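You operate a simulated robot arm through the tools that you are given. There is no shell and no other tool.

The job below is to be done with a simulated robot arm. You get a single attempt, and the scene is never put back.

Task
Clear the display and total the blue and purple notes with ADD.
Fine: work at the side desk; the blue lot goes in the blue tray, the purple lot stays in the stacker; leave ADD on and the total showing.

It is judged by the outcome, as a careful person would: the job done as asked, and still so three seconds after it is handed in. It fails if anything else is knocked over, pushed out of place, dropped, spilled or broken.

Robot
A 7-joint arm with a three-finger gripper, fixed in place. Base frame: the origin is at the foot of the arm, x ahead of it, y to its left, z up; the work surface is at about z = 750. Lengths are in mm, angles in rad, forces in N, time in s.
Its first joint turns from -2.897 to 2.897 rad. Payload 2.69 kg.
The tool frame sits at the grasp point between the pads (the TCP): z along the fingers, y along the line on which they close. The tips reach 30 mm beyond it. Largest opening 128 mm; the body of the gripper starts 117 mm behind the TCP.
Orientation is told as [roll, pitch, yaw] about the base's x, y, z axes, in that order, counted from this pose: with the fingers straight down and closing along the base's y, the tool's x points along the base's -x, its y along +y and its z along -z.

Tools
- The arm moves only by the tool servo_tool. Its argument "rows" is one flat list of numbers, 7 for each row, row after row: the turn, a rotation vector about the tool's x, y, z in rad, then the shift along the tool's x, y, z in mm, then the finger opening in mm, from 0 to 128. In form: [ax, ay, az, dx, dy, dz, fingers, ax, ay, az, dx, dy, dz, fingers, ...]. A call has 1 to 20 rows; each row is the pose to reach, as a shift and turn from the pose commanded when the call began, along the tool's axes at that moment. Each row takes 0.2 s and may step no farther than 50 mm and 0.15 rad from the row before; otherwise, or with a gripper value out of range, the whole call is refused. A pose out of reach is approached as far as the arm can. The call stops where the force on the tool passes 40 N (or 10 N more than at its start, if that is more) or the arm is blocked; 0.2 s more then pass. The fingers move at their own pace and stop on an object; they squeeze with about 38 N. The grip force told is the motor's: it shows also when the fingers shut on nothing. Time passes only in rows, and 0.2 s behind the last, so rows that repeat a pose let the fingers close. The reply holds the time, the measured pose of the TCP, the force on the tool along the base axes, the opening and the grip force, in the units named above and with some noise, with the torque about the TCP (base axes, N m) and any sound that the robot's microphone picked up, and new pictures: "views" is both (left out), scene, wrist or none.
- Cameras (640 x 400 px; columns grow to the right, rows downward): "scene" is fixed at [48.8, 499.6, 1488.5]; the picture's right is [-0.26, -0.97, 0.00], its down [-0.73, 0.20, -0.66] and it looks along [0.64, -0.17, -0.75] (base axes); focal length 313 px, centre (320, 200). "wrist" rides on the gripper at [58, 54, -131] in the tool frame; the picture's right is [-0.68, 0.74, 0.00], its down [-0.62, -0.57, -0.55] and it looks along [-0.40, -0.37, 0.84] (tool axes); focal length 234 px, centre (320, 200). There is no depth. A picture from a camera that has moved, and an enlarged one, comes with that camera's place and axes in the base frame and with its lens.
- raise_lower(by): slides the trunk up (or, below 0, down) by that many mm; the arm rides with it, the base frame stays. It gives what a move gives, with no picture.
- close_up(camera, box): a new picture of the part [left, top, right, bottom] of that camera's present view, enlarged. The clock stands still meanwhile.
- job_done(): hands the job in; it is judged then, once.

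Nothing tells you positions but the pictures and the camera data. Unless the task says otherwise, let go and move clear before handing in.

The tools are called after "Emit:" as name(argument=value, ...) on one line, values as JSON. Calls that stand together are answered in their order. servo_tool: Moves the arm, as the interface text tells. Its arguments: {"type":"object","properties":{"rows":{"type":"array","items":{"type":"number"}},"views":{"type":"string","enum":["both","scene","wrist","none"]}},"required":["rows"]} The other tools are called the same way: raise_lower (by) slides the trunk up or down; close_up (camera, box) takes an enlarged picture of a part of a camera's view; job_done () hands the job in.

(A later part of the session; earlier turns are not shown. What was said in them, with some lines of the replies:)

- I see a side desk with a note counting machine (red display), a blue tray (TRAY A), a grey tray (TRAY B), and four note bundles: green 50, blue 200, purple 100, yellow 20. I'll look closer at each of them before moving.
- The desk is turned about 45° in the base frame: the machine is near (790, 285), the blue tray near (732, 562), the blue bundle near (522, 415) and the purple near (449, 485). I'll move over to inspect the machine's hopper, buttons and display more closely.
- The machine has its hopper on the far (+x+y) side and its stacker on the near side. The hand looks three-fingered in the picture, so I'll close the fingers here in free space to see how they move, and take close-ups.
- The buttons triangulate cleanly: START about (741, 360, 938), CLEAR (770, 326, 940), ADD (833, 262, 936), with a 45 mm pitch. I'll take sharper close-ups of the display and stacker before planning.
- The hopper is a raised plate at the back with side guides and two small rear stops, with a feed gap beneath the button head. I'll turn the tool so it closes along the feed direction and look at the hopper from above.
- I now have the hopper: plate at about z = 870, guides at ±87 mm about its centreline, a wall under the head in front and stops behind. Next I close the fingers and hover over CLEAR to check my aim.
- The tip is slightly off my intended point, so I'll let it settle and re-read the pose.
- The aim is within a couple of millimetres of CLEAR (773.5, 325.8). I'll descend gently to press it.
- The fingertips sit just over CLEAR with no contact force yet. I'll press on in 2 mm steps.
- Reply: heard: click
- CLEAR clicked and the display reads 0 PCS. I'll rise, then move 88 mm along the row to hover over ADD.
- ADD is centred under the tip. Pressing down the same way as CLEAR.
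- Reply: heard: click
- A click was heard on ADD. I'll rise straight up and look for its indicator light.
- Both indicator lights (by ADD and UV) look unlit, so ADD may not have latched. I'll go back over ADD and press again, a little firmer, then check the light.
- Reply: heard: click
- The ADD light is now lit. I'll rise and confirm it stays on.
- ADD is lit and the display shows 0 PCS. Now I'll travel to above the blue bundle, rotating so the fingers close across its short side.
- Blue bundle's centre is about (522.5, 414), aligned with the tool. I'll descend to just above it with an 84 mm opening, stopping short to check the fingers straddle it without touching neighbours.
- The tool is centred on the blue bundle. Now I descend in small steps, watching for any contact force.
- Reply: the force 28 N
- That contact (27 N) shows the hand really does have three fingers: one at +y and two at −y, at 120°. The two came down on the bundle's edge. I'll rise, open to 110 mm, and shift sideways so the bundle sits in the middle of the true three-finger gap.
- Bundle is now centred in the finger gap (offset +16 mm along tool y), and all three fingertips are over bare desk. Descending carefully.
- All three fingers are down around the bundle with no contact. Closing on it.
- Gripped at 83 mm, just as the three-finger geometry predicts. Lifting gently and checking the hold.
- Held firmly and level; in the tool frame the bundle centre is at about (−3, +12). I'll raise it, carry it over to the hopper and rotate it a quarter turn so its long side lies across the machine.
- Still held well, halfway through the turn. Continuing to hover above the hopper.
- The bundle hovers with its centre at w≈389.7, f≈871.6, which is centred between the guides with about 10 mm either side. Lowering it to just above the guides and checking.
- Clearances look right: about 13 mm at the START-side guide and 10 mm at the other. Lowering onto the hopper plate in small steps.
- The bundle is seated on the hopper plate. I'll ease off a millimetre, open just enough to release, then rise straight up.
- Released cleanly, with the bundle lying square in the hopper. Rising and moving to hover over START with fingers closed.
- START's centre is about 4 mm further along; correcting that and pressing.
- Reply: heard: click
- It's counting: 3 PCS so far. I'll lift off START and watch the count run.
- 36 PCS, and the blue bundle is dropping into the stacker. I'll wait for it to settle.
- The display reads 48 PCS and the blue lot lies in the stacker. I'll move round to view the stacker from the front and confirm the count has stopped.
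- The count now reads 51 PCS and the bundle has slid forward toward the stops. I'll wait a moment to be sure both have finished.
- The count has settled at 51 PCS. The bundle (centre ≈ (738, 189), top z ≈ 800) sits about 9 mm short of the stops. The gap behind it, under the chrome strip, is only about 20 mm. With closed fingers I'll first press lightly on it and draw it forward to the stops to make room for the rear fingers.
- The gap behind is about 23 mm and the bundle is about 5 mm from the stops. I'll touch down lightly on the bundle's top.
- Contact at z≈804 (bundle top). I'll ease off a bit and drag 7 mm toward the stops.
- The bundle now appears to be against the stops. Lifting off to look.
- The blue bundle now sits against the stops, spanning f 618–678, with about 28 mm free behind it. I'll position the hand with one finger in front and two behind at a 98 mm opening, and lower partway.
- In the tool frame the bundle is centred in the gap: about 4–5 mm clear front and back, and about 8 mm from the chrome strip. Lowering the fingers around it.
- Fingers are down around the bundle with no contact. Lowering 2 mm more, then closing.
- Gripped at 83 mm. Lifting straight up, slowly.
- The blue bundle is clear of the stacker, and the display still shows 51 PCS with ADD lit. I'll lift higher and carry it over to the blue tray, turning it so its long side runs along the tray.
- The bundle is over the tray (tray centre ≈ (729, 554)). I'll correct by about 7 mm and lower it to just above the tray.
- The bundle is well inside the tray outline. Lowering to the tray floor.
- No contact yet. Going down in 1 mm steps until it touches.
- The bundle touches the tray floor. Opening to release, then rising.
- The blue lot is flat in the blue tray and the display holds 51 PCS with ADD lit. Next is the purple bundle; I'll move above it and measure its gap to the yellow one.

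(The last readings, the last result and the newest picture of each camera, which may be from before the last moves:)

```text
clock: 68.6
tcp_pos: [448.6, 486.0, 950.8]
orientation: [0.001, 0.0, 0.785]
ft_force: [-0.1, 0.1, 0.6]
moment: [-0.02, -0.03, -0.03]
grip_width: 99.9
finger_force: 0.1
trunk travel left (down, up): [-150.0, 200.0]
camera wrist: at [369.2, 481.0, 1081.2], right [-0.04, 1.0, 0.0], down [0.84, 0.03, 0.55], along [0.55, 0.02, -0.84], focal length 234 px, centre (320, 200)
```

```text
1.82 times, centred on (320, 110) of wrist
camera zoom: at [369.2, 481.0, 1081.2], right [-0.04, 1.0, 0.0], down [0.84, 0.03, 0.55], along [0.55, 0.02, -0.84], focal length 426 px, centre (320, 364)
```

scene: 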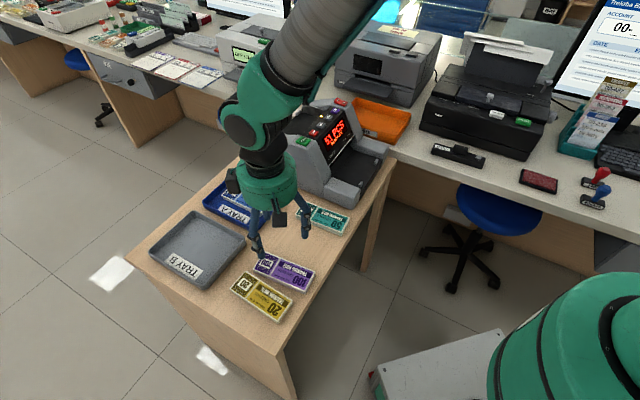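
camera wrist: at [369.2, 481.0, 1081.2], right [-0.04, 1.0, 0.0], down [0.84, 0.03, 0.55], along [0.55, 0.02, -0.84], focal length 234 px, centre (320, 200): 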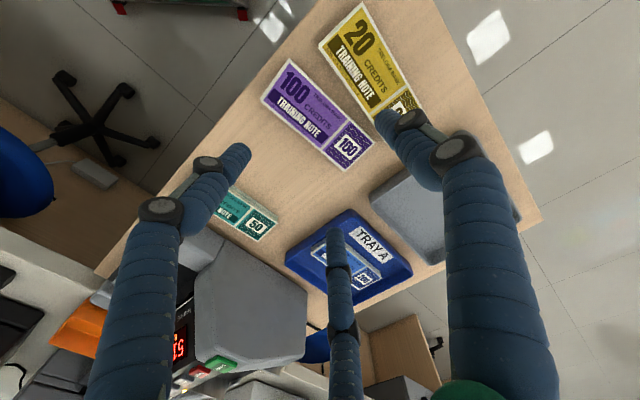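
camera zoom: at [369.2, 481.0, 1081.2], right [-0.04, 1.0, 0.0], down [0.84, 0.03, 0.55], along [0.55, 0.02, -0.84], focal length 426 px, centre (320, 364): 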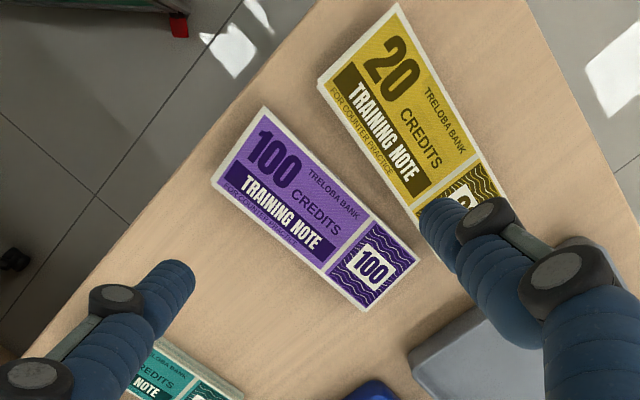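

Purple's centre is about (451, 484), yawed about 52°. Its gap to the yellow bundle narrows to about 9 mm, which is too tight for a finger. I'll first draw the purple bundle about 20 mm away from the yellow with closed fingertips, as I did in the stacker.

Emit:
servo_tool(rows=[0, 0, -0.06, 0, -2, 20, 60, 0, 0, -0.12, 0, -3.3, 50, 20, 0, 0, -0.12, 0, -3.3, 85, 0, 0, 0, -0.12, 0, -3.3, 115, 0, 0, 0, -0.12, 0, -3.3, 135, 0, 0, 0, -0.12, 0, -3.3, 145, 0, 0, 0, -0.12, 0, -3.3, 145, 0], views="wrist")

Emit:
close_up(camera="wrist", box=[180, 0, 460, 220])

```text
clock: 70.2
tcp_pos: [453.7, 483.1, 801.3]
orientation: [0.0, 0.0, 0.905]
ft_force: [-0.6, -0.2, -0.1]
moment: [-0.02, 0.04, 0.02]
grip_width: 2.1
finger_force: 31.4
trunk travel left (down, up): [-150.0, 200.0]
camera wrist: at [374.8, 469.1, 930.9], right [-0.16, 0.99, 0.0], down [0.83, 0.13, 0.55], along [0.54, 0.09, -0.84], focal length 234 px, centre (320, 200)
```

wrist: 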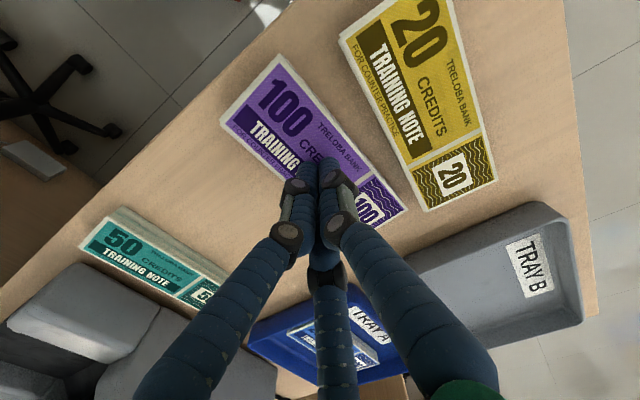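

```text
1.82 times, centred on (320, 110) of wrist
camera zoom: at [374.8, 469.1, 930.9], right [-0.16, 0.99, 0.0], down [0.83, 0.13, 0.55], along [0.54, 0.09, -0.84], focal length 426 px, centre (320, 364)
```

zoom: 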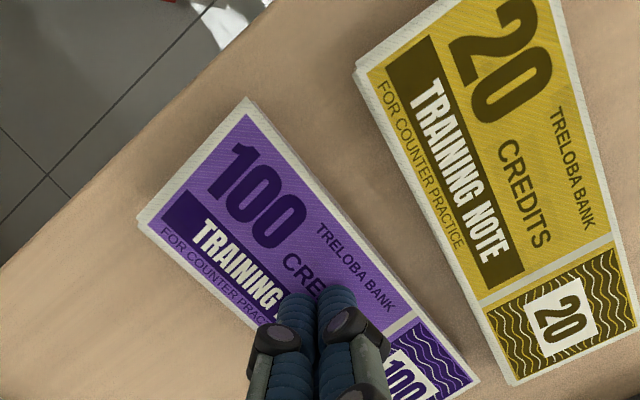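

Emit:
servo_tool(rows=[0, 0, 0, 0, 0, 4, 0, 0, 0, 0, 0, 0, 7, 0, 0, 0, 0, 0, 0, 8.5, 0, 0, 0, 0, 0, 0, 9.5, 0], views="none")

```text
clock: 71.1
tcp_pos: [453.7, 484.9, 795.7]
orientation: [0.001, -0.005, 0.904]
ft_force: [-3.2, -3.7, 19.5]
moment: [-0.17, 0.18, 0.02]
grip_width: 5.9
finger_force: 30.6
trunk travel left (down, up): [-150.0, 200.0]
stopped in row 4: the force on the tool passed its limit at 43 N (the readings are from after the stop); the commanded pose is now the measured one
```

Touching the bundle's top (z ≈ 766). Now I drag it away from the yellow bundle.

Emit:
servo_tool(rows=[0, 0, 0, 0, 0, -0.3, 0, 0, 0, 0, 0, -4, -0.3, 0, 0, 0, 0, 0, -8, -0.3, 0, 0, 0, 0, 0, -12, -0.3, 0, 0, 0, 0, 0, -16, -0.3, 0, 0, 0, 0, 0, -20, -0.3, 0, 0, 0, 0, 0, -24, -0.3, 0], views="wrist")

Emit:
close_up(camera="wrist", box=[180, 0, 460, 220])

```text
clock: 72.7
tcp_pos: [473.9, 471.5, 795.4]
orientation: [-0.001, -0.005, 0.905]
ft_force: [-10.8, 7.1, 35.1]
moment: [0.19, 0.38, -0.17]
grip_width: 6.1
finger_force: 31.0
trunk travel left (down, up): [-150.0, 200.0]
camera wrist: at [394.1, 455.5, 927.0], right [-0.16, 0.99, 0.0], down [0.82, 0.13, 0.55], along [0.54, 0.09, -0.83], focal length 234 px, centre (320, 200)
```

wrist: 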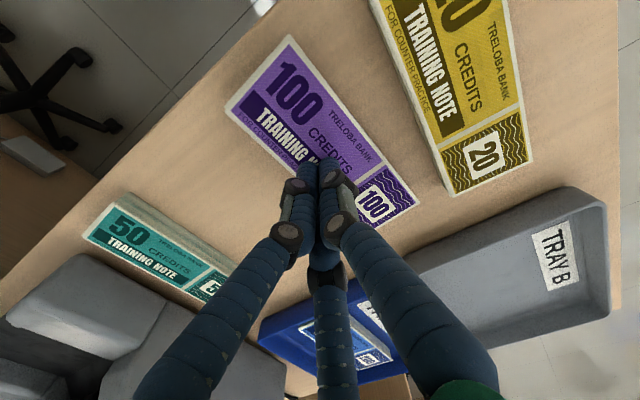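

```text
1.82 times, centred on (320, 110) of wrist
camera zoom: at [394.1, 455.5, 927.0], right [-0.16, 0.99, 0.0], down [0.82, 0.13, 0.55], along [0.54, 0.09, -0.83], focal length 426 px, centre (320, 364)
```

zoom: 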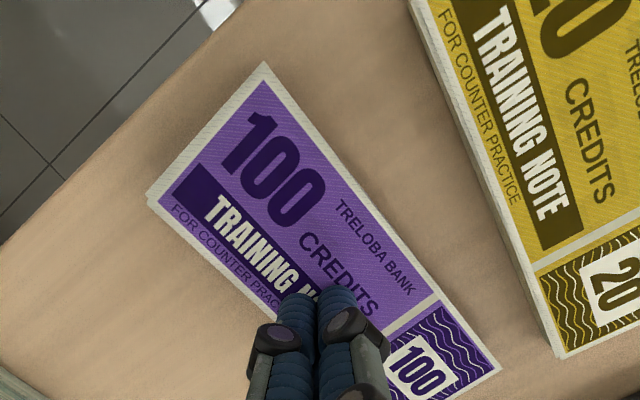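

Purple has moved away from the yellow. Lifting off and re-measuring.

Emit:
servo_tool(rows=[0, 0, 0, 0, 0, -8, 0, 0, 0, 0, 0, 0, -30, 0, 0, 0, 0, 0, 0, -60, 40, 0, 0, 0, 0, 0, -90, 80, 0, 0, 0, 0, 0, -100, 110, 0, 0, 0, 0, 0, -100, 110], views="both")

Emit:
close_up(camera="wrist", box=[180, 0, 460, 220])

```text
clock: 74.1
tcp_pos: [471.8, 468.2, 894.4]
orientation: [0.001, -0.004, 0.907]
ft_force: [-0.1, 0.4, 0.6]
moment: [-0.02, 0.01, 0.03]
grip_width: 109.8
finger_force: 0.0
trunk travel left (down, up): [-150.0, 200.0]
camera wrist: at [393.2, 453.1, 1025.6], right [-0.16, 0.99, 0.0], down [0.82, 0.13, 0.55], along [0.54, 0.09, -0.83], focal length 234 px, centre (320, 200)
```

scene: 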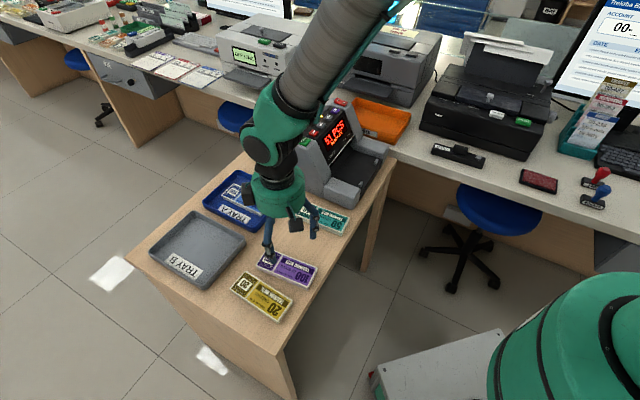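
wrist: 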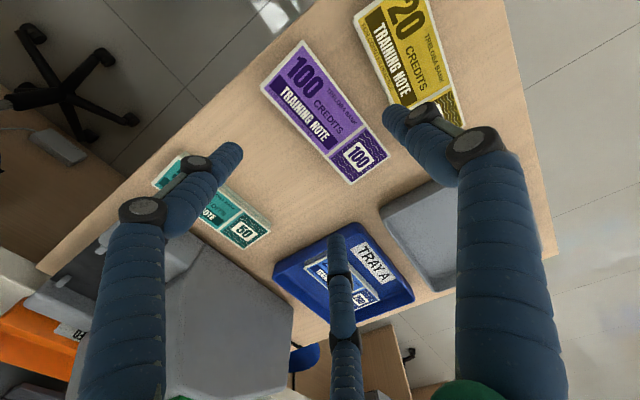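

```text
1.82 times, centred on (320, 110) of wrist
camera zoom: at [393.2, 453.1, 1025.6], right [-0.16, 0.99, 0.0], down [0.82, 0.13, 0.55], along [0.54, 0.09, -0.83], focal length 426 px, centre (320, 364)
```

zoom: 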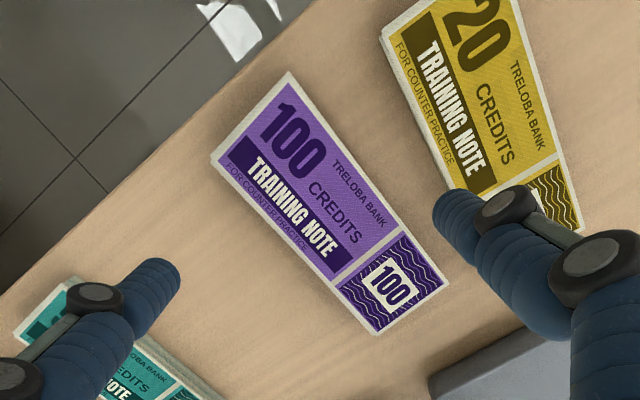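

Purple is now centred in the gap (tool-frame offset 15 mm) with about 10 mm clear of the yellow bundle. Descending around it.

Emit:
servo_tool(rows=[0, 0, 0, 0, 0, 30, 108, 0, 0, 0, 0, 0, 60, 108, 0, 0, 0, 0, 0, 80, 108, 0, 0, 0, 0, 0, 92, 108, 0, 0, 0, 0, 0, 101, 108, 0, 0, 0, 0, 0, 107, 108, 0, 0, 0, 0, 0, 111, 108], views="wrist")

Emit:
close_up(camera="scene", box=[220, 190, 350, 310])

Emit:
close_up(camera="wrist", box=[180, 0, 460, 240])

```text
clock: 75.7
tcp_pos: [471.5, 469.0, 783.4]
orientation: [0.0, 0.0, 0.904]
ft_force: [0.0, -0.4, -0.1]
moment: [-0.01, 0.04, 0.0]
grip_width: 107.9
finger_force: 0.0
trunk travel left (down, up): [-150.0, 200.0]
camera wrist: at [394.2, 454.9, 915.7], right [-0.16, 0.99, 0.0], down [0.82, 0.13, 0.55], along [0.54, 0.09, -0.84], focal length 234 px, centre (320, 200)
```

wrist: 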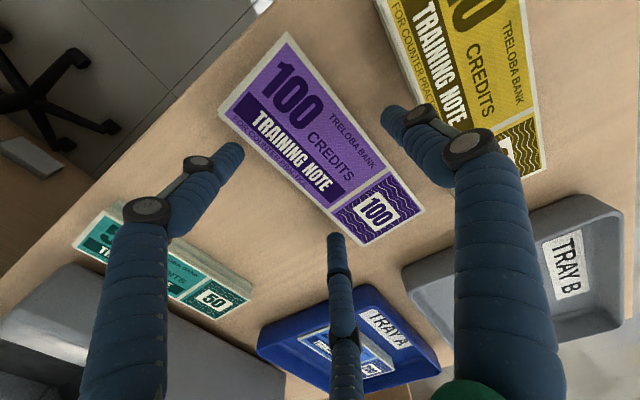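

```text
3.33 times, centred on (285, 250) of scene
camera zoom: at [48.8, 499.6, 1488.5], right [-0.26, -0.97, 0.0], down [-0.73, 0.2, -0.66], along [0.64, -0.17, -0.75], focal length 1045 px, centre (437, 33)
```

zoom: 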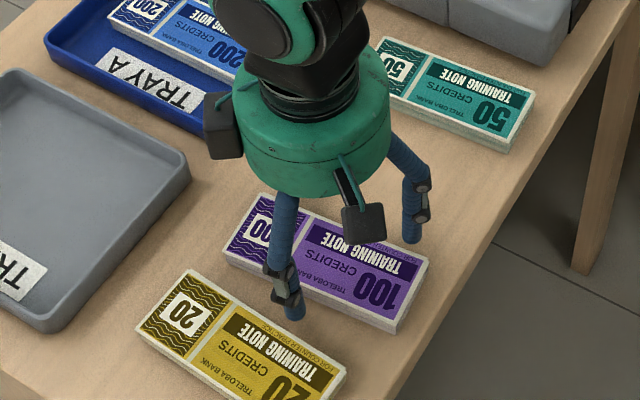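

```text
1.67 times, centred on (320, 120) of wrist
camera zoom: at [394.2, 454.9, 915.7], right [-0.16, 0.99, 0.0], down [0.82, 0.13, 0.55], along [0.54, 0.09, -0.84], focal length 390 px, centre (320, 333)
```

zoom: 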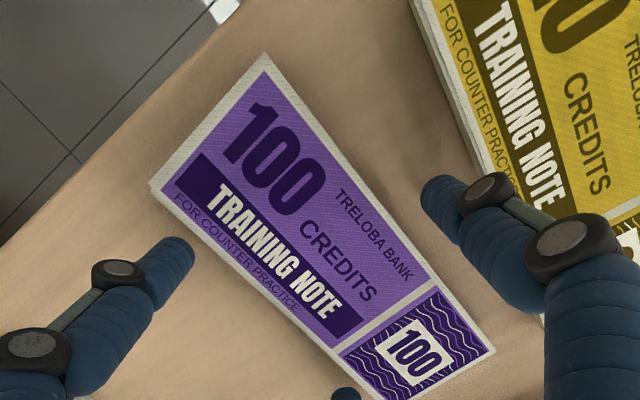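

The fingers straddle the purple bundle without touching anything. Closing and lifting a little.

Emit:
servo_tool(rows=[0, 0, 0, 0, 0, 0, 98, 0, 0, 0, 0, 0, 0, 90, 0, 0, 0, 0, 0, 0, 80, 0, 0, 0, 0, 0, 0, 65, 0, 0, 0, 0, 0, 0, 65, 0, 0, 0, 0, 0, 0, 65, 0, 0, 0, 0, 0, -5, 65, 0, 0, 0, 0, 0, -15, 65, 0, 0, 0, 0, 0, -30, 65, 0, 0, 0, 0, 0, -50, 65, 0, 0, 0, 0, 0, -50, 65], views="both")

Emit:
close_up(camera="wrist", box=[180, 20, 460, 260])

Emit:
close_up(camera="scene", box=[220, 190, 350, 310])

```text
clock: 78.1
tcp_pos: [472.4, 471.5, 834.8]
orientation: [-0.001, -0.004, 0.903]
ft_force: [-0.6, -0.4, -0.5]
moment: [0.0, -0.04, 0.01]
grip_width: 83.4
finger_force: 38.0
trunk travel left (down, up): [-150.0, 200.0]
camera wrist: at [395.2, 456.7, 965.0], right [-0.16, 0.99, 0.0], down [0.82, 0.13, 0.55], along [0.54, 0.09, -0.83], focal length 234 px, centre (320, 200)
```

scene: 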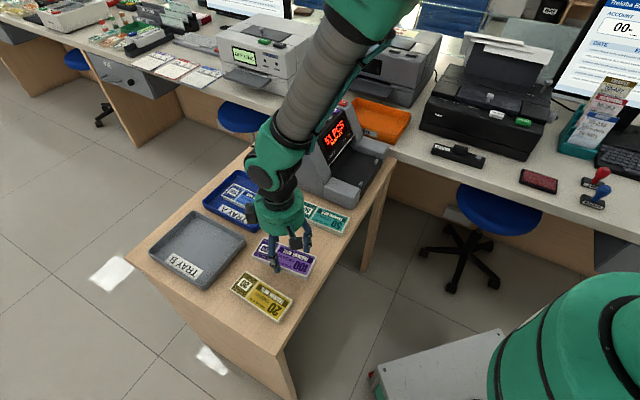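
wrist: 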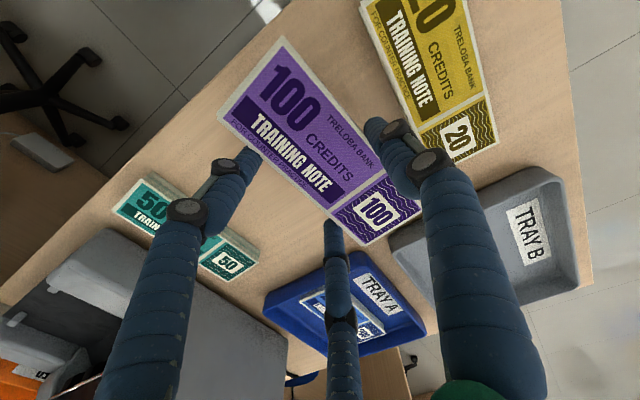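

```text
1.67 times, centred on (320, 140) of wrist
camera zoom: at [395.2, 456.7, 965.0], right [-0.16, 0.99, 0.0], down [0.82, 0.13, 0.55], along [0.54, 0.09, -0.83], focal length 390 px, centre (320, 300)
```

zoom: 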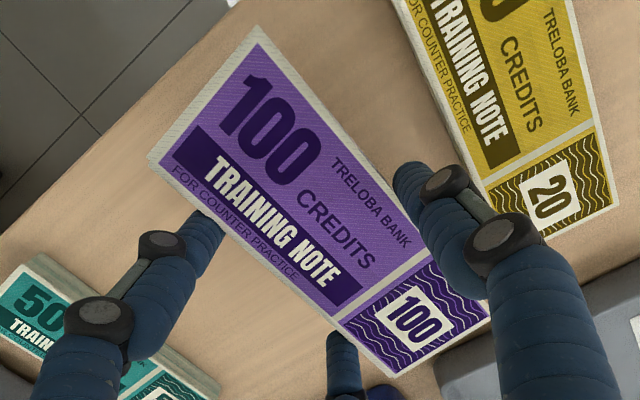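

```text
3.33 times, centred on (285, 250) of scene
camera zoom: at [48.8, 499.6, 1488.5], right [-0.26, -0.97, 0.0], down [-0.73, 0.2, -0.66], along [0.64, -0.17, -0.75], focal length 1045 px, centre (437, 33)
```

zoom: 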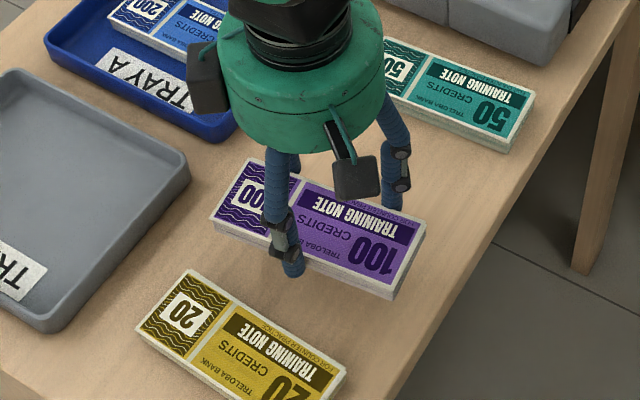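

Purple is held level, its centre at about (+1, +13) in the tool frame. Raising and carrying it to the hopper, turning it crosswise as before.

Emit:
servo_tool(rows=[0, 0, 0, 0, 0, -40, 65, 0, 0, 0, 0, 0, -80, 65, 0, 0, 0, 0, 0, -125, 65, 0, 0, 0, 0, 0, -170, 65, 0, 0, 0.13, -10.9, -31.4, -175, 65, 0, 0, 0.26, -21.7, -62.8, -175, 65, 0, 0, 0.39, -32.6, -94.2, -175, 65, 0, 0, 0.52, -43.5, -125.5, -175, 65, 0, 0, 0.65, -54.3, -156.9, -175, 65, 0, 0, 0.78, -65.2, -188.3, -175, 65, 0, 0, 0.91, -76.1, -219.7, -175, 65, 0, 0, 1.04, -87, -251.1, -175, 65, 0, 0, 1.17, -97.8, -282.5, -175, 65, 0, 0, 1.3, -108.7, -313.8, -175, 65, 0, 0, 1.43, -119.6, -345.2, -175, 65, 0, 0, 1.56, -130.4, -376.6, -175, 65, 0, 0, 1.69, -141.3, -408, -175, 65, 0, 0, 1.69, -141.3, -408, -175, 65, 0, 0, 1.69, -141.3, -408, -175, 65], views="both")

Emit:
close_up(camera="wrist", box=[180, 20, 460, 240])

```text
clock: 82.1
tcp_pos: [879.7, 330.8, 1009.9]
orientation: [0.002, 0.0, -0.785]
ft_force: [0.9, -0.3, -0.1]
moment: [-0.02, 0.0, 0.03]
grip_width: 83.5
finger_force: 37.7
trunk travel left (down, up): [-150.0, 200.0]
camera wrist: at [876.5, 407.4, 1140.7], right [1.0, 0.04, 0.0], down [0.03, -0.84, 0.55], along [0.02, -0.55, -0.84], focal length 234 px, centre (320, 200)
```

scene: 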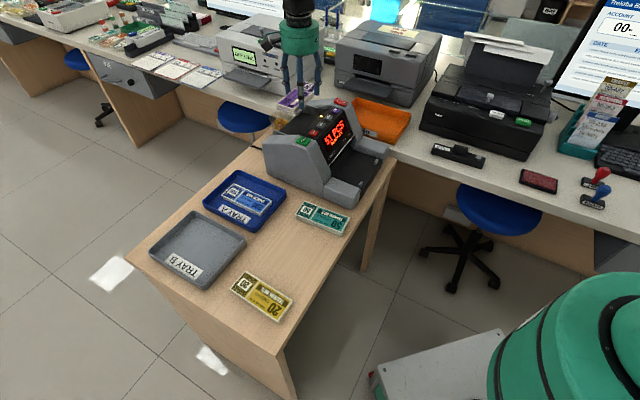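
wrist: 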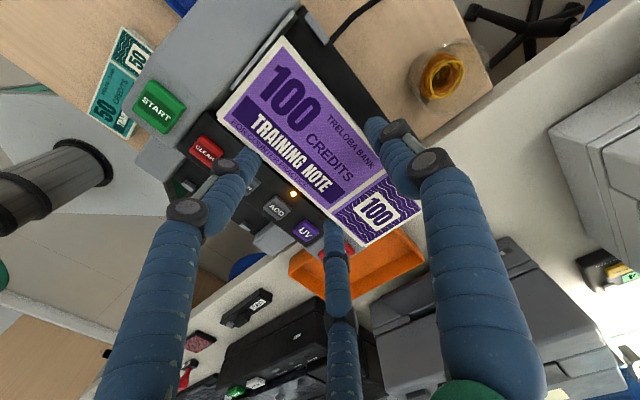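

```text
1.82 times, centred on (320, 130) of wrist
camera zoom: at [876.5, 407.4, 1140.7], right [1.0, 0.04, 0.0], down [0.03, -0.84, 0.55], along [0.02, -0.55, -0.84], focal length 426 px, centre (320, 327)
```

zoom: 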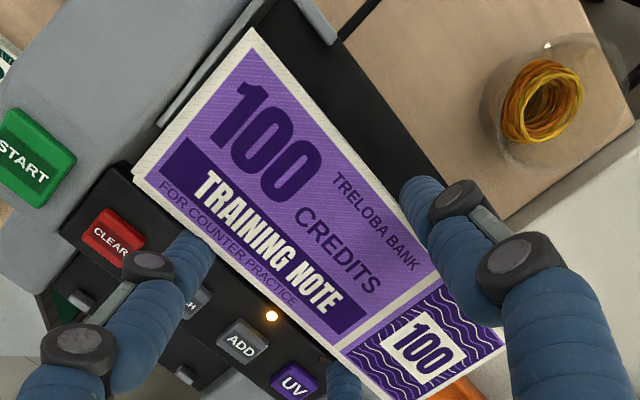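

Aligned with the hopper (bundle centre w≈387, f≈869). Lowering to just above the guides.

Emit:
servo_tool(rows=[0, 0, 0, -0.5, 0, 25, 65, 0, 0, 0, -0.5, 0, 45, 65, 0, 0, 0, -0.5, 0, 60, 65, 0, 0, 0, -0.5, 0, 70, 65, 0, 0, 0, -0.5, 0, 70, 65], views="wrist")

Emit:
close_up(camera="wrist", box=[180, 0, 460, 240])

Emit:
close_up(camera="scene", box=[250, 60, 370, 150])

```text
clock: 83.3
tcp_pos: [880.8, 326.8, 939.1]
orientation: [0.002, 0.001, -0.785]
ft_force: [-0.1, 0.2, -1.1]
moment: [-0.03, 0.04, 0.01]
grip_width: 83.6
finger_force: 38.2
trunk travel left (down, up): [-150.0, 200.0]
camera wrist: at [877.6, 404.3, 1070.8], right [1.0, 0.04, 0.0], down [0.03, -0.84, 0.55], along [0.02, -0.55, -0.84], focal length 234 px, centre (320, 200)
```

wrist: 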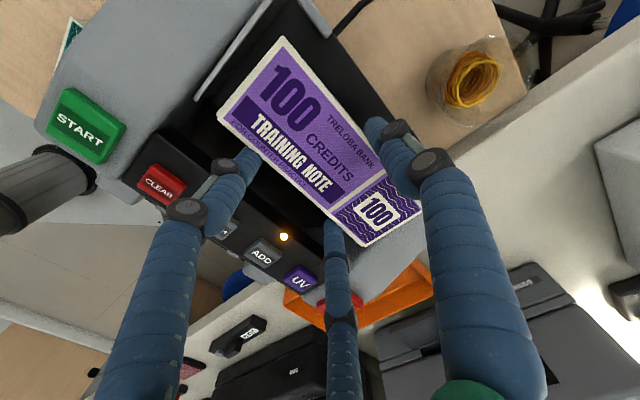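

```text
1.67 times, centred on (320, 120) of wrist
camera zoom: at [877.6, 404.3, 1070.8], right [1.0, 0.04, 0.0], down [0.03, -0.84, 0.55], along [0.02, -0.55, -0.84], focal length 390 px, centre (320, 333)
```

zoom: 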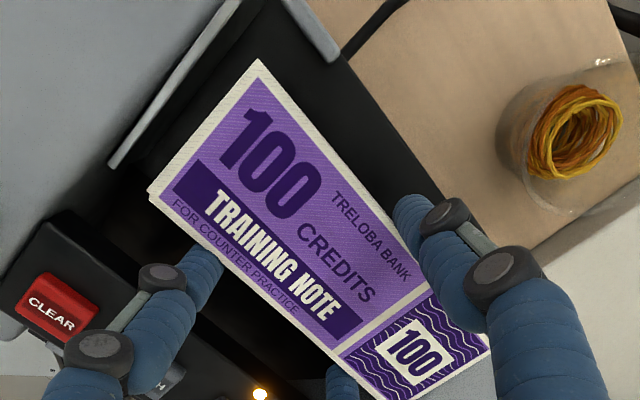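

```text
4.44 times, centred on (310, 105) of scene
camera zoom: at [48.8, 499.6, 1488.5], right [-0.26, -0.97, 0.0], down [-0.73, 0.2, -0.66], along [0.64, -0.17, -0.75], focal length 1393 px, centre (364, 622)
```

zoom: 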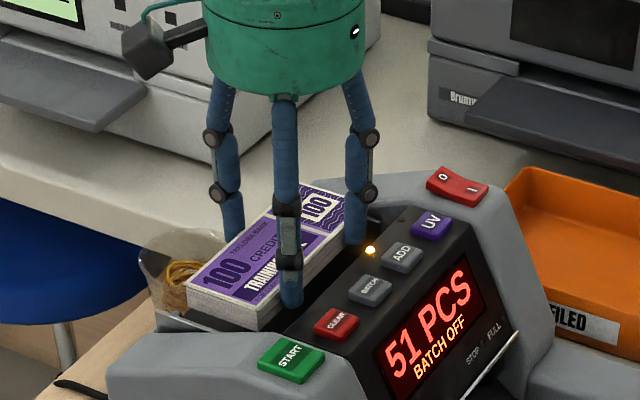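

The bundle sits a few millimetres toward the far guide, so I'll shift it 4 mm back and lower it onto the plate.

Emit:
servo_tool(rows=[0, 0, 0, 2, 1, 0, 65, 0, 0, 0, 4, 1.5, 4, 65, 0, 0, 0, 4, 1.5, 12, 65, 0, 0, 0, 4, 1.5, 18, 65, 0, 0, 0, 4, 1.5, 23, 65, 0, 0, 0, 4, 1.5, 27, 65, 0, 0, 0, 4, 1.5, 29, 65], views="wrist")

Emit:
close_up(camera="wrist", box=[160, 0, 440, 260])

Emit:
close_up(camera="scene", box=[270, 80, 350, 150])

```text
clock: 84.9
tcp_pos: [878.4, 333.3, 911.1]
orientation: [0.003, -0.001, -0.786]
ft_force: [-0.2, -0.9, 1.4]
moment: [-0.19, -0.09, -0.06]
grip_width: 83.7
finger_force: 37.5
trunk travel left (down, up): [-150.0, 200.0]
camera wrist: at [875.4, 410.1, 1041.6], right [1.0, 0.04, 0.0], down [0.03, -0.84, 0.55], along [0.03, -0.55, -0.84], focal length 234 px, centre (320, 200)
```

wrist: 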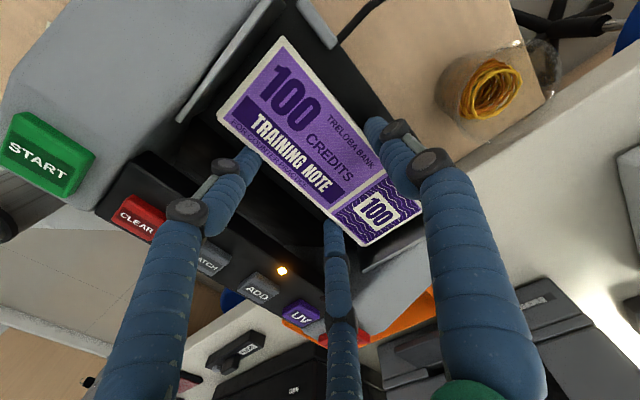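

```text
1.54 times, centred on (300, 130) of wrist
camera zoom: at [875.4, 410.1, 1041.6], right [1.0, 0.04, 0.0], down [0.03, -0.84, 0.55], along [0.03, -0.55, -0.84], focal length 360 px, centre (351, 308)
```

zoom: 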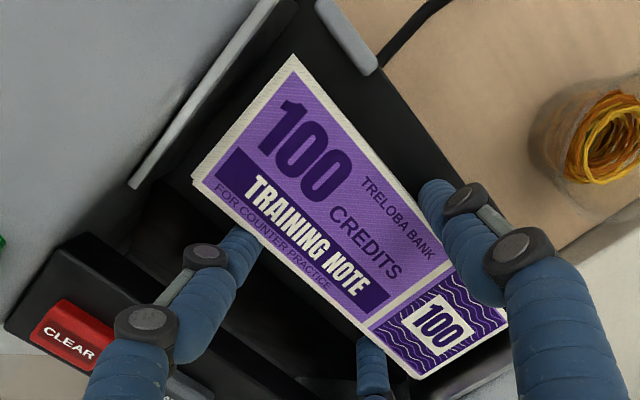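

```text
5.71 times, centred on (310, 115) of scene
camera zoom: at [48.8, 499.6, 1488.5], right [-0.26, -0.97, 0.0], down [-0.73, 0.2, -0.66], along [0.64, -0.17, -0.75], focal length 1791 px, centre (377, 686)
```

zoom: 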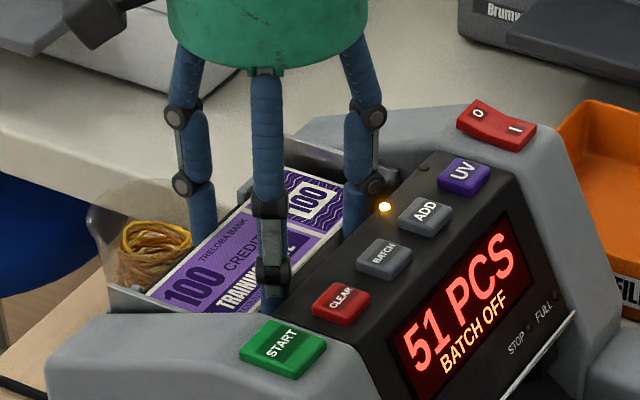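

Same spot as the blue bundle earlier. Down 2 mm more to seat it.

Emit:
servo_tool(rows=[0, 0, 0, 0, 0, 1, 65, 0, 0, 0, 0, 0, 2, 65, 0, 0, 0, 0, 0, 2.5, 65], views="none")

```text
clock: 85.7
tcp_pos: [879.0, 331.4, 909.6]
orientation: [0.005, -0.002, -0.785]
ft_force: [2.2, 2.5, 14.8]
moment: [-0.56, -0.29, 0.03]
grip_width: 83.4
finger_force: 37.9
trunk travel left (down, up): [-150.0, 200.0]
```

The bundle is on the plate. Releasing, then rising.

Emit:
servo_tool(rows=[0, 0, 0, 0, 0, -1, 65, 0, 0, 0, 0, 0, -1, 88, 0, 0, 0, 0, 0, -1, 96, 0, 0, 0, 0, 0, -1, 96], views="wrist")

Emit:
close_up(camera="wrist", box=[160, 0, 440, 260])

Emit:
close_up(camera="scene", box=[270, 80, 350, 150])

```text
clock: 86.7
tcp_pos: [878.8, 332.3, 908.8]
orientation: [0.001, -0.001, -0.786]
ft_force: [-0.1, 0.3, -0.9]
moment: [0.01, -0.01, -0.01]
grip_width: 95.9
finger_force: 0.0
trunk travel left (down, up): [-150.0, 200.0]
camera wrist: at [875.0, 409.1, 1039.6], right [1.0, 0.04, 0.0], down [0.03, -0.84, 0.55], along [0.02, -0.55, -0.84], focal length 234 px, centre (320, 200)
```

wrist: 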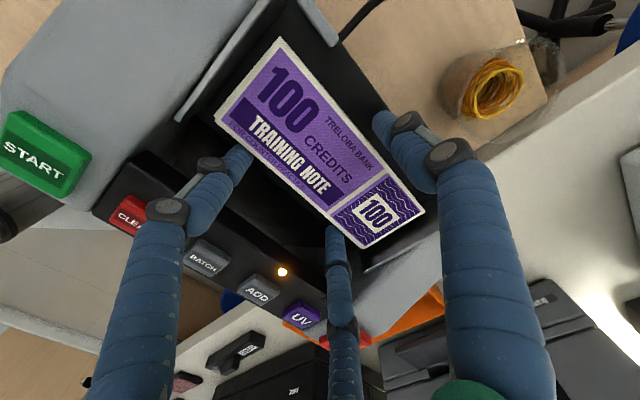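

```text
1.54 times, centred on (300, 130) of wrist
camera zoom: at [875.0, 409.1, 1039.6], right [1.0, 0.04, 0.0], down [0.03, -0.84, 0.55], along [0.02, -0.55, -0.84], focal length 360 px, centre (351, 308)
```

zoom: 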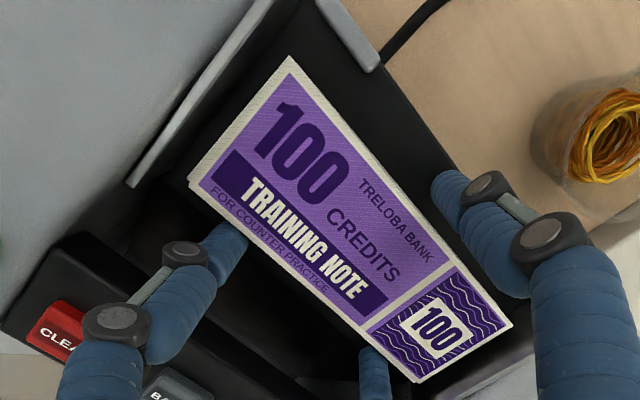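

```text
5.71 times, centred on (310, 115) of scene
camera zoom: at [48.8, 499.6, 1488.5], right [-0.26, -0.97, 0.0], down [-0.73, 0.2, -0.66], along [0.64, -0.17, -0.75], focal length 1791 px, centre (377, 686)
```

zoom: 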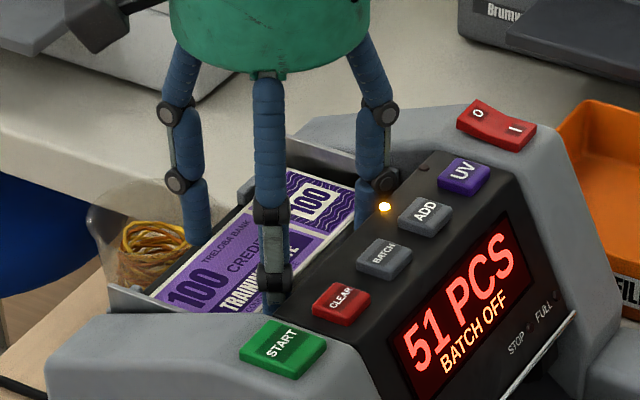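

Purple is lying in the hopper. Rising and going to START as before.

Emit:
servo_tool(rows=[0, 0, 0, 0, 0, -20, 96, 0, 0, 0, 0, 0, -50, 96, 0, 0, 0, 0, 0, -90, 96, 0, 0, 0, 28, -20, -95, 60, 0, 0, 0, 56, -40, -95, 30, 0, 0, 0, 84, -60, -95, 0, 0, 0, 0, 111, -77, -95, 0, 0, 0, 0, 111, -77, -95, 0, 0, 0, 0, 111, -77, -85, 0], views="wrist")

Emit:
close_up(camera="wrist", box=[240, 100, 400, 240])

Emit:
close_up(camera="scene", box=[255, 70, 375, 160])

```text
clock: 88.7
tcp_pos: [747.8, 354.9, 995.5]
orientation: [0.002, 0.0, -0.786]
ft_force: [-0.5, 0.3, -0.2]
moment: [0.01, -0.01, 0.0]
grip_width: 2.2
finger_force: 31.2
trunk travel left (down, up): [-150.0, 200.0]
camera wrist: at [743.9, 432.8, 1126.2], right [1.0, 0.04, 0.0], down [0.03, -0.84, 0.55], along [0.03, -0.55, -0.84], focal length 234 px, centre (320, 200)
```

wrist: 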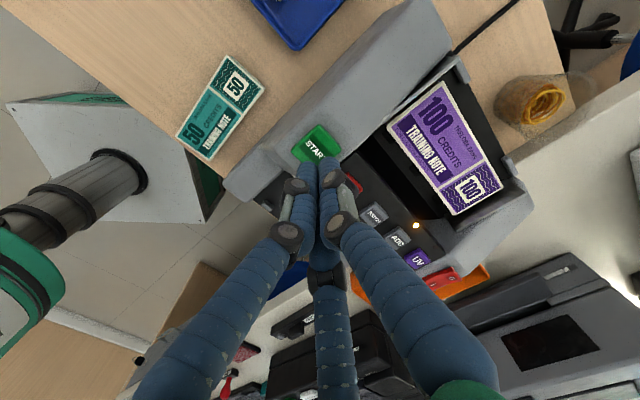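

```text
2.86 times, centred on (320, 170) of wrist
camera zoom: at [743.9, 432.8, 1126.2], right [1.0, 0.04, 0.0], down [0.03, -0.84, 0.55], along [0.03, -0.55, -0.84], focal length 669 px, centre (320, 286)
```

zoom: 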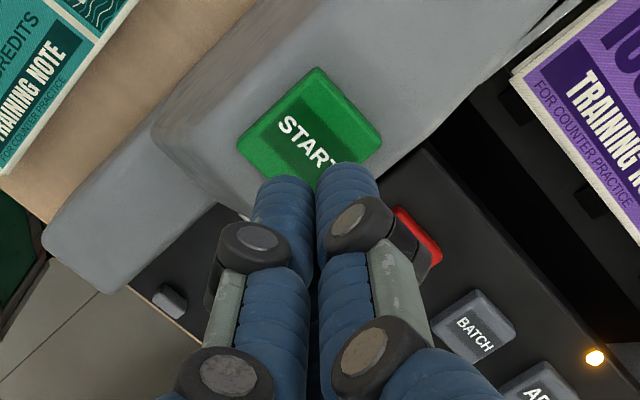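

```text
4.44 times, centred on (315, 115) of scene
camera zoom: at [48.8, 499.6, 1488.5], right [-0.26, -0.97, 0.0], down [-0.73, 0.2, -0.66], along [0.64, -0.17, -0.75], focal length 1393 px, centre (342, 578)
```

zoom: 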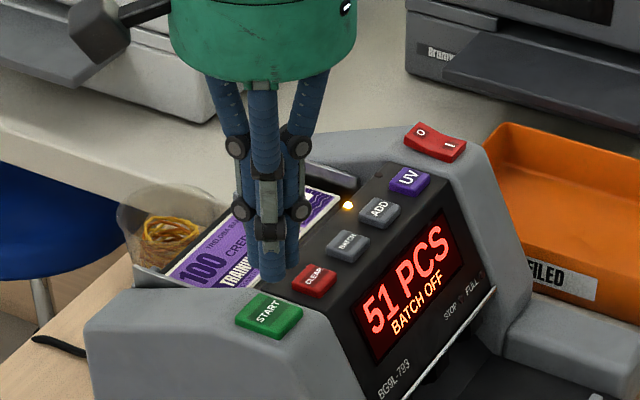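

START is about 5 mm toward its side from my tip. Correcting, then pressing decisively once.

Emit:
servo_tool(rows=[0, 0, 0, 5, 2, 12, 0, 0, 0, 0, 5, 2, 23, 0, 0, 0, 0, 5, 2, 29, 0, 0, 0, 0, 5, 2, 32, 0, 0, 0, 0, 5, 2, 35, 0], views="none")

Emit:
close_up(camera="scene", box=[255, 70, 375, 160])

```text
clock: 89.9
tcp_pos: [743.7, 360.7, 961.3]
orientation: [0.002, -0.001, -0.785]
ft_force: [2.4, -1.2, 6.4]
moment: [-0.05, -0.01, -0.02]
grip_width: 6.1
finger_force: 30.9
trunk travel left (down, up): [-150.0, 200.0]
heard: click
```

```text
4.44 times, centred on (315, 115) of scene
camera zoom: at [48.8, 499.6, 1488.5], right [-0.26, -0.97, 0.0], down [-0.73, 0.2, -0.66], along [0.64, -0.17, -0.75], focal length 1393 px, centre (342, 578)
```

zoom: 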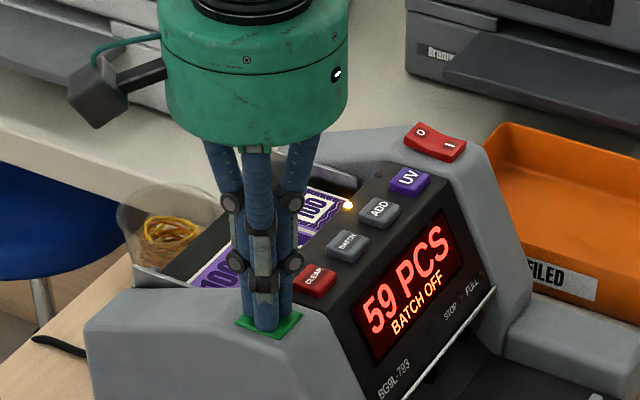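

Counting on from 51: the display is at 59 and rising, so ADD is totalling. I'll lift clear and let it run.

Emit:
servo_tool(rows=[0, 0, 0, 0, 0, -20, 0, 0, 0, 0, 0, 0, -50, 0, 0, 0, 0, 0, 0, -90, 0, 0, 0, 0, 0, 0, -130, 0, 0, 0, 0, 0, 0, -130, 0, 0, 0, 0, 0, 0, -130, 0, 0, 0, 0, 0, 0, -130, 0, 0, 0, 0, 0, 0, -130, 0, 0, 0, 0, 0, 0, -130, 0, 0, 0, 0, 0, 0, -130, 0, 0, 0, 0, 0, 0, -130, 0, 0, 0, 0, 0, 0, -130, 0, 0, 0, 0, 0, 0, -130, 0, 0, 0, 0, 0, 0, -130, 0, 0, 0, 0, 0, 0, -130, 0, 0, 0, 0, 0, 0, -130, 0, 0, 0, 0, 0, 0, -130, 0, 0, 0, 0, 0, 0, -130, 0], views="both")

Emit:
close_up(camera="scene", box=[260, 80, 400, 200])

```text
clock: 93.7
tcp_pos: [744.7, 358.7, 1090.5]
orientation: [0.002, 0.001, -0.786]
ft_force: [0.9, -0.6, 0.7]
moment: [0.02, 0.02, -0.01]
grip_width: 2.0
finger_force: 31.1
trunk travel left (down, up): [-150.0, 200.0]
camera wrist: at [743.1, 436.5, 1221.2], right [1.0, 0.04, 0.0], down [0.03, -0.84, 0.55], along [0.02, -0.55, -0.84], focal length 234 px, centre (320, 200)
```

scene: 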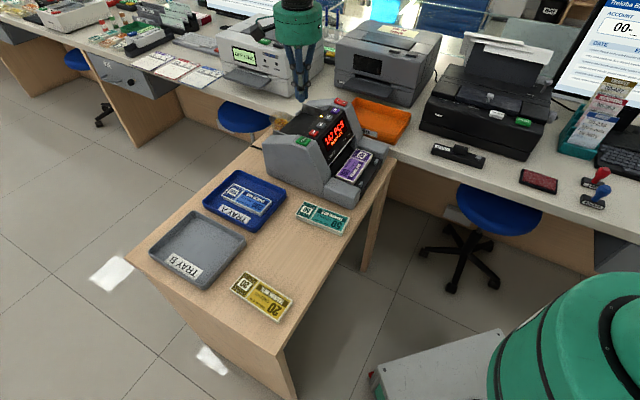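
wrist: 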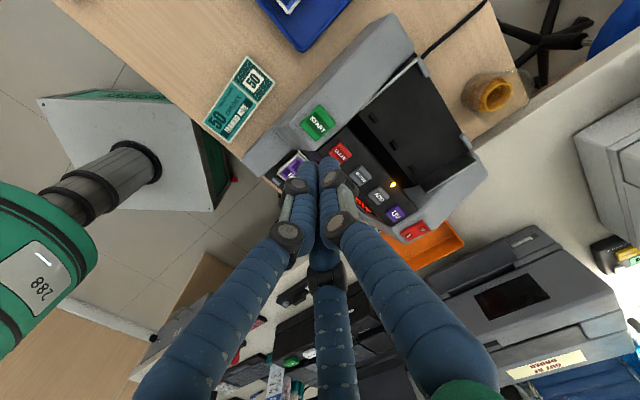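

```text
3.33 times, centred on (330, 140) of scene
camera zoom: at [48.8, 499.6, 1488.5], right [-0.26, -0.97, 0.0], down [-0.73, 0.2, -0.66], along [0.64, -0.17, -0.75], focal length 1045 px, centre (287, 400)
```

zoom: 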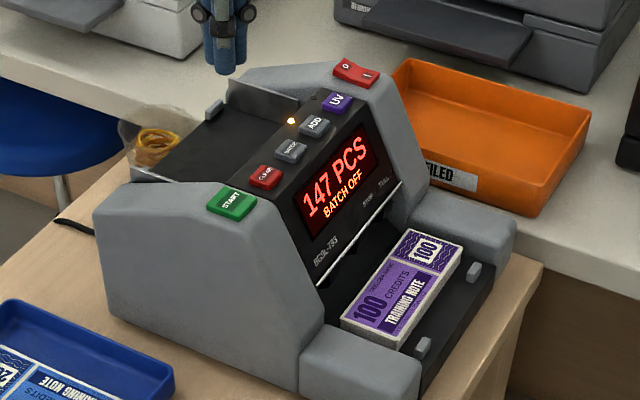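

Purple is in the stacker; display 147 PCS. I'll move the hand clear and wait to see that the total is final.

Emit:
servo_tool(rows=[0, 0, 0, 20, 0, -20, 20, 0, 0, 0, 50, 0, -40, 40, 0, 0, 0, 90, 0, -50, 60, 0, 0, 0, 130, 0, -50, 60, 0, 0, 0, 160, 0, -50, 60, 0, 0, 0, 160, 0, -50, 60, 0, 0, 0, 160, 0, -50, 60, 0, 0, 0, 160, 0, -50, 60, 0, 0, 0, 160, 0, -50, 60, 0, 0, 0, 160, 0, -50, 60, 0, 0, 0, 160, 0, -50, 60, 0, 0, 0, 160, 0, -50, 60, 0, 0, 0, 160, 0, -50, 60, 0, 0, 0, 160, 0, -50, 60, 0, 0, 0, 160, 0, -50, 60], views="scene")

Emit:
close_up(camera="scene", box=[260, 80, 400, 200])

Emit:
close_up(camera="scene", box=[130, 160, 360, 330])

```text
clock: 96.9
tcp_pos: [632.4, 472.2, 1140.8]
orientation: [0.002, 0.001, -0.786]
ft_force: [0.1, -0.2, -0.2]
moment: [-0.04, 0.0, 0.0]
grip_width: 60.1
finger_force: 0.0
trunk travel left (down, up): [-150.0, 200.0]
```

scene: 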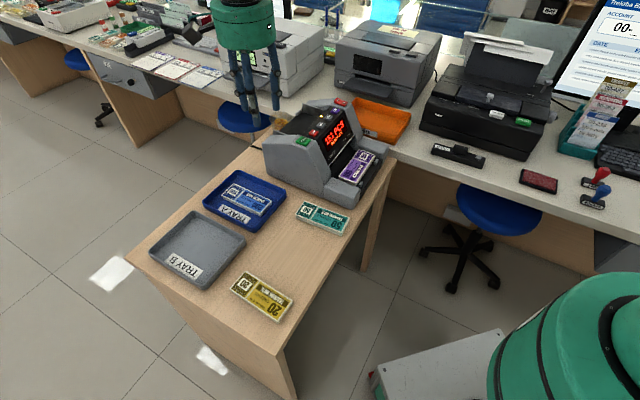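

```text
3.33 times, centred on (330, 140) of scene
camera zoom: at [48.8, 499.6, 1488.5], right [-0.26, -0.97, 0.0], down [-0.73, 0.2, -0.66], along [0.64, -0.17, -0.75], focal length 1045 px, centre (287, 400)
```

zoom: 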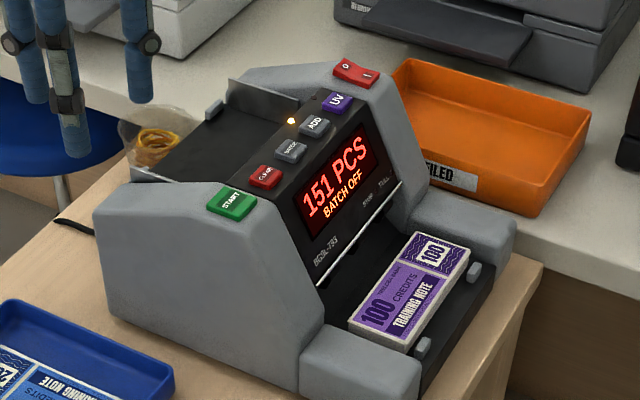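

```text
2.35 times, centred on (245, 245) of scene
camera zoom: at [48.8, 499.6, 1488.5], right [-0.26, -0.97, 0.0], down [-0.73, 0.2, -0.66], along [0.64, -0.17, -0.75], focal length 738 px, centre (496, 94)
```

zoom: 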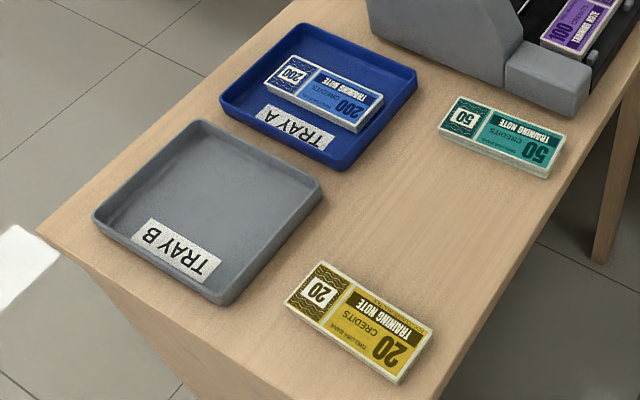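

The total reads 151 PCS (51 + 100) with ADD lit, and the green, yellow and trays are undisturbed. One last wait to confirm that nothing changes before handing in.

Emit:
servo_tool(rows=[0, 0, 0, 0, 0, 0, 60, 0, 0, 0, 0, 0, 0, 60, 0, 0, 0, 0, 0, 0, 60, 0, 0, 0, 0, 0, 0, 60, 0, 0, 0, 0, 0, 0, 60, 0, 0, 0, 0, 0, 0, 60, 0, 0, 0, 0, 0, 0, 60, 0, 0, 0, 0, 0, 0, 60, 0, 0, 0, 0, 0, 0, 60, 0, 0, 0, 0, 0, 0, 60], views="none")

Emit:
close_up(camera="scene", box=[260, 80, 400, 200])

```text
clock: 99.1
tcp_pos: [633.3, 473.7, 1140.3]
orientation: [0.003, 0.001, -0.785]
ft_force: [0.0, -0.3, -0.6]
moment: [0.0, 0.04, 0.01]
grip_width: 59.7
finger_force: 0.0
trunk travel left (down, up): [-150.0, 200.0]
```

```text
3.33 times, centred on (330, 140) of scene
camera zoom: at [48.8, 499.6, 1488.5], right [-0.26, -0.97, 0.0], down [-0.73, 0.2, -0.66], along [0.64, -0.17, -0.75], focal length 1045 px, centre (287, 400)
```

zoom: 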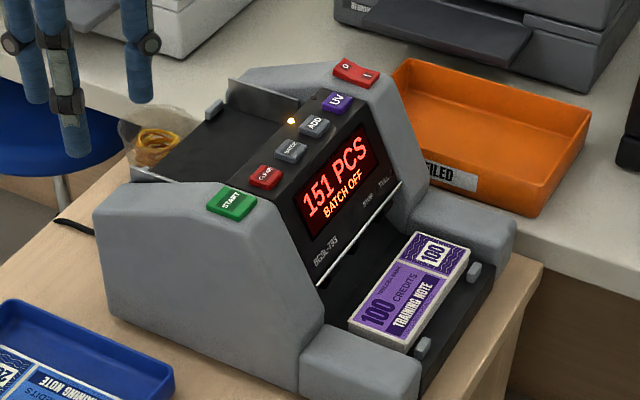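

The display holds steady at 151 PCS with ADD lit. The purple lot is in the stacker, the blue lot is in the blue tray and the hand is clear, so I'm handing in.

Emit:
job_done()

```text
The job is handed in.
```

The blue and purple notes are totalled: the display reads **151 PCS** (51 blue, then 100 purple), with ADD left on. I cleared the display to 0 before counting.

- **Blue lot:** it is in the blue tray (Tray A).
- **Purple lot:** it is in the stacker.
- **ADD:** my first press clicked, but the ADD light stayed off. I pressed again, and it has stayed lit since.
- **Everything else:** the green and yellow bundles and both trays are where they were, and the arm is clear of the machine.

The display had been steady at 151 for over two seconds when I handed in.
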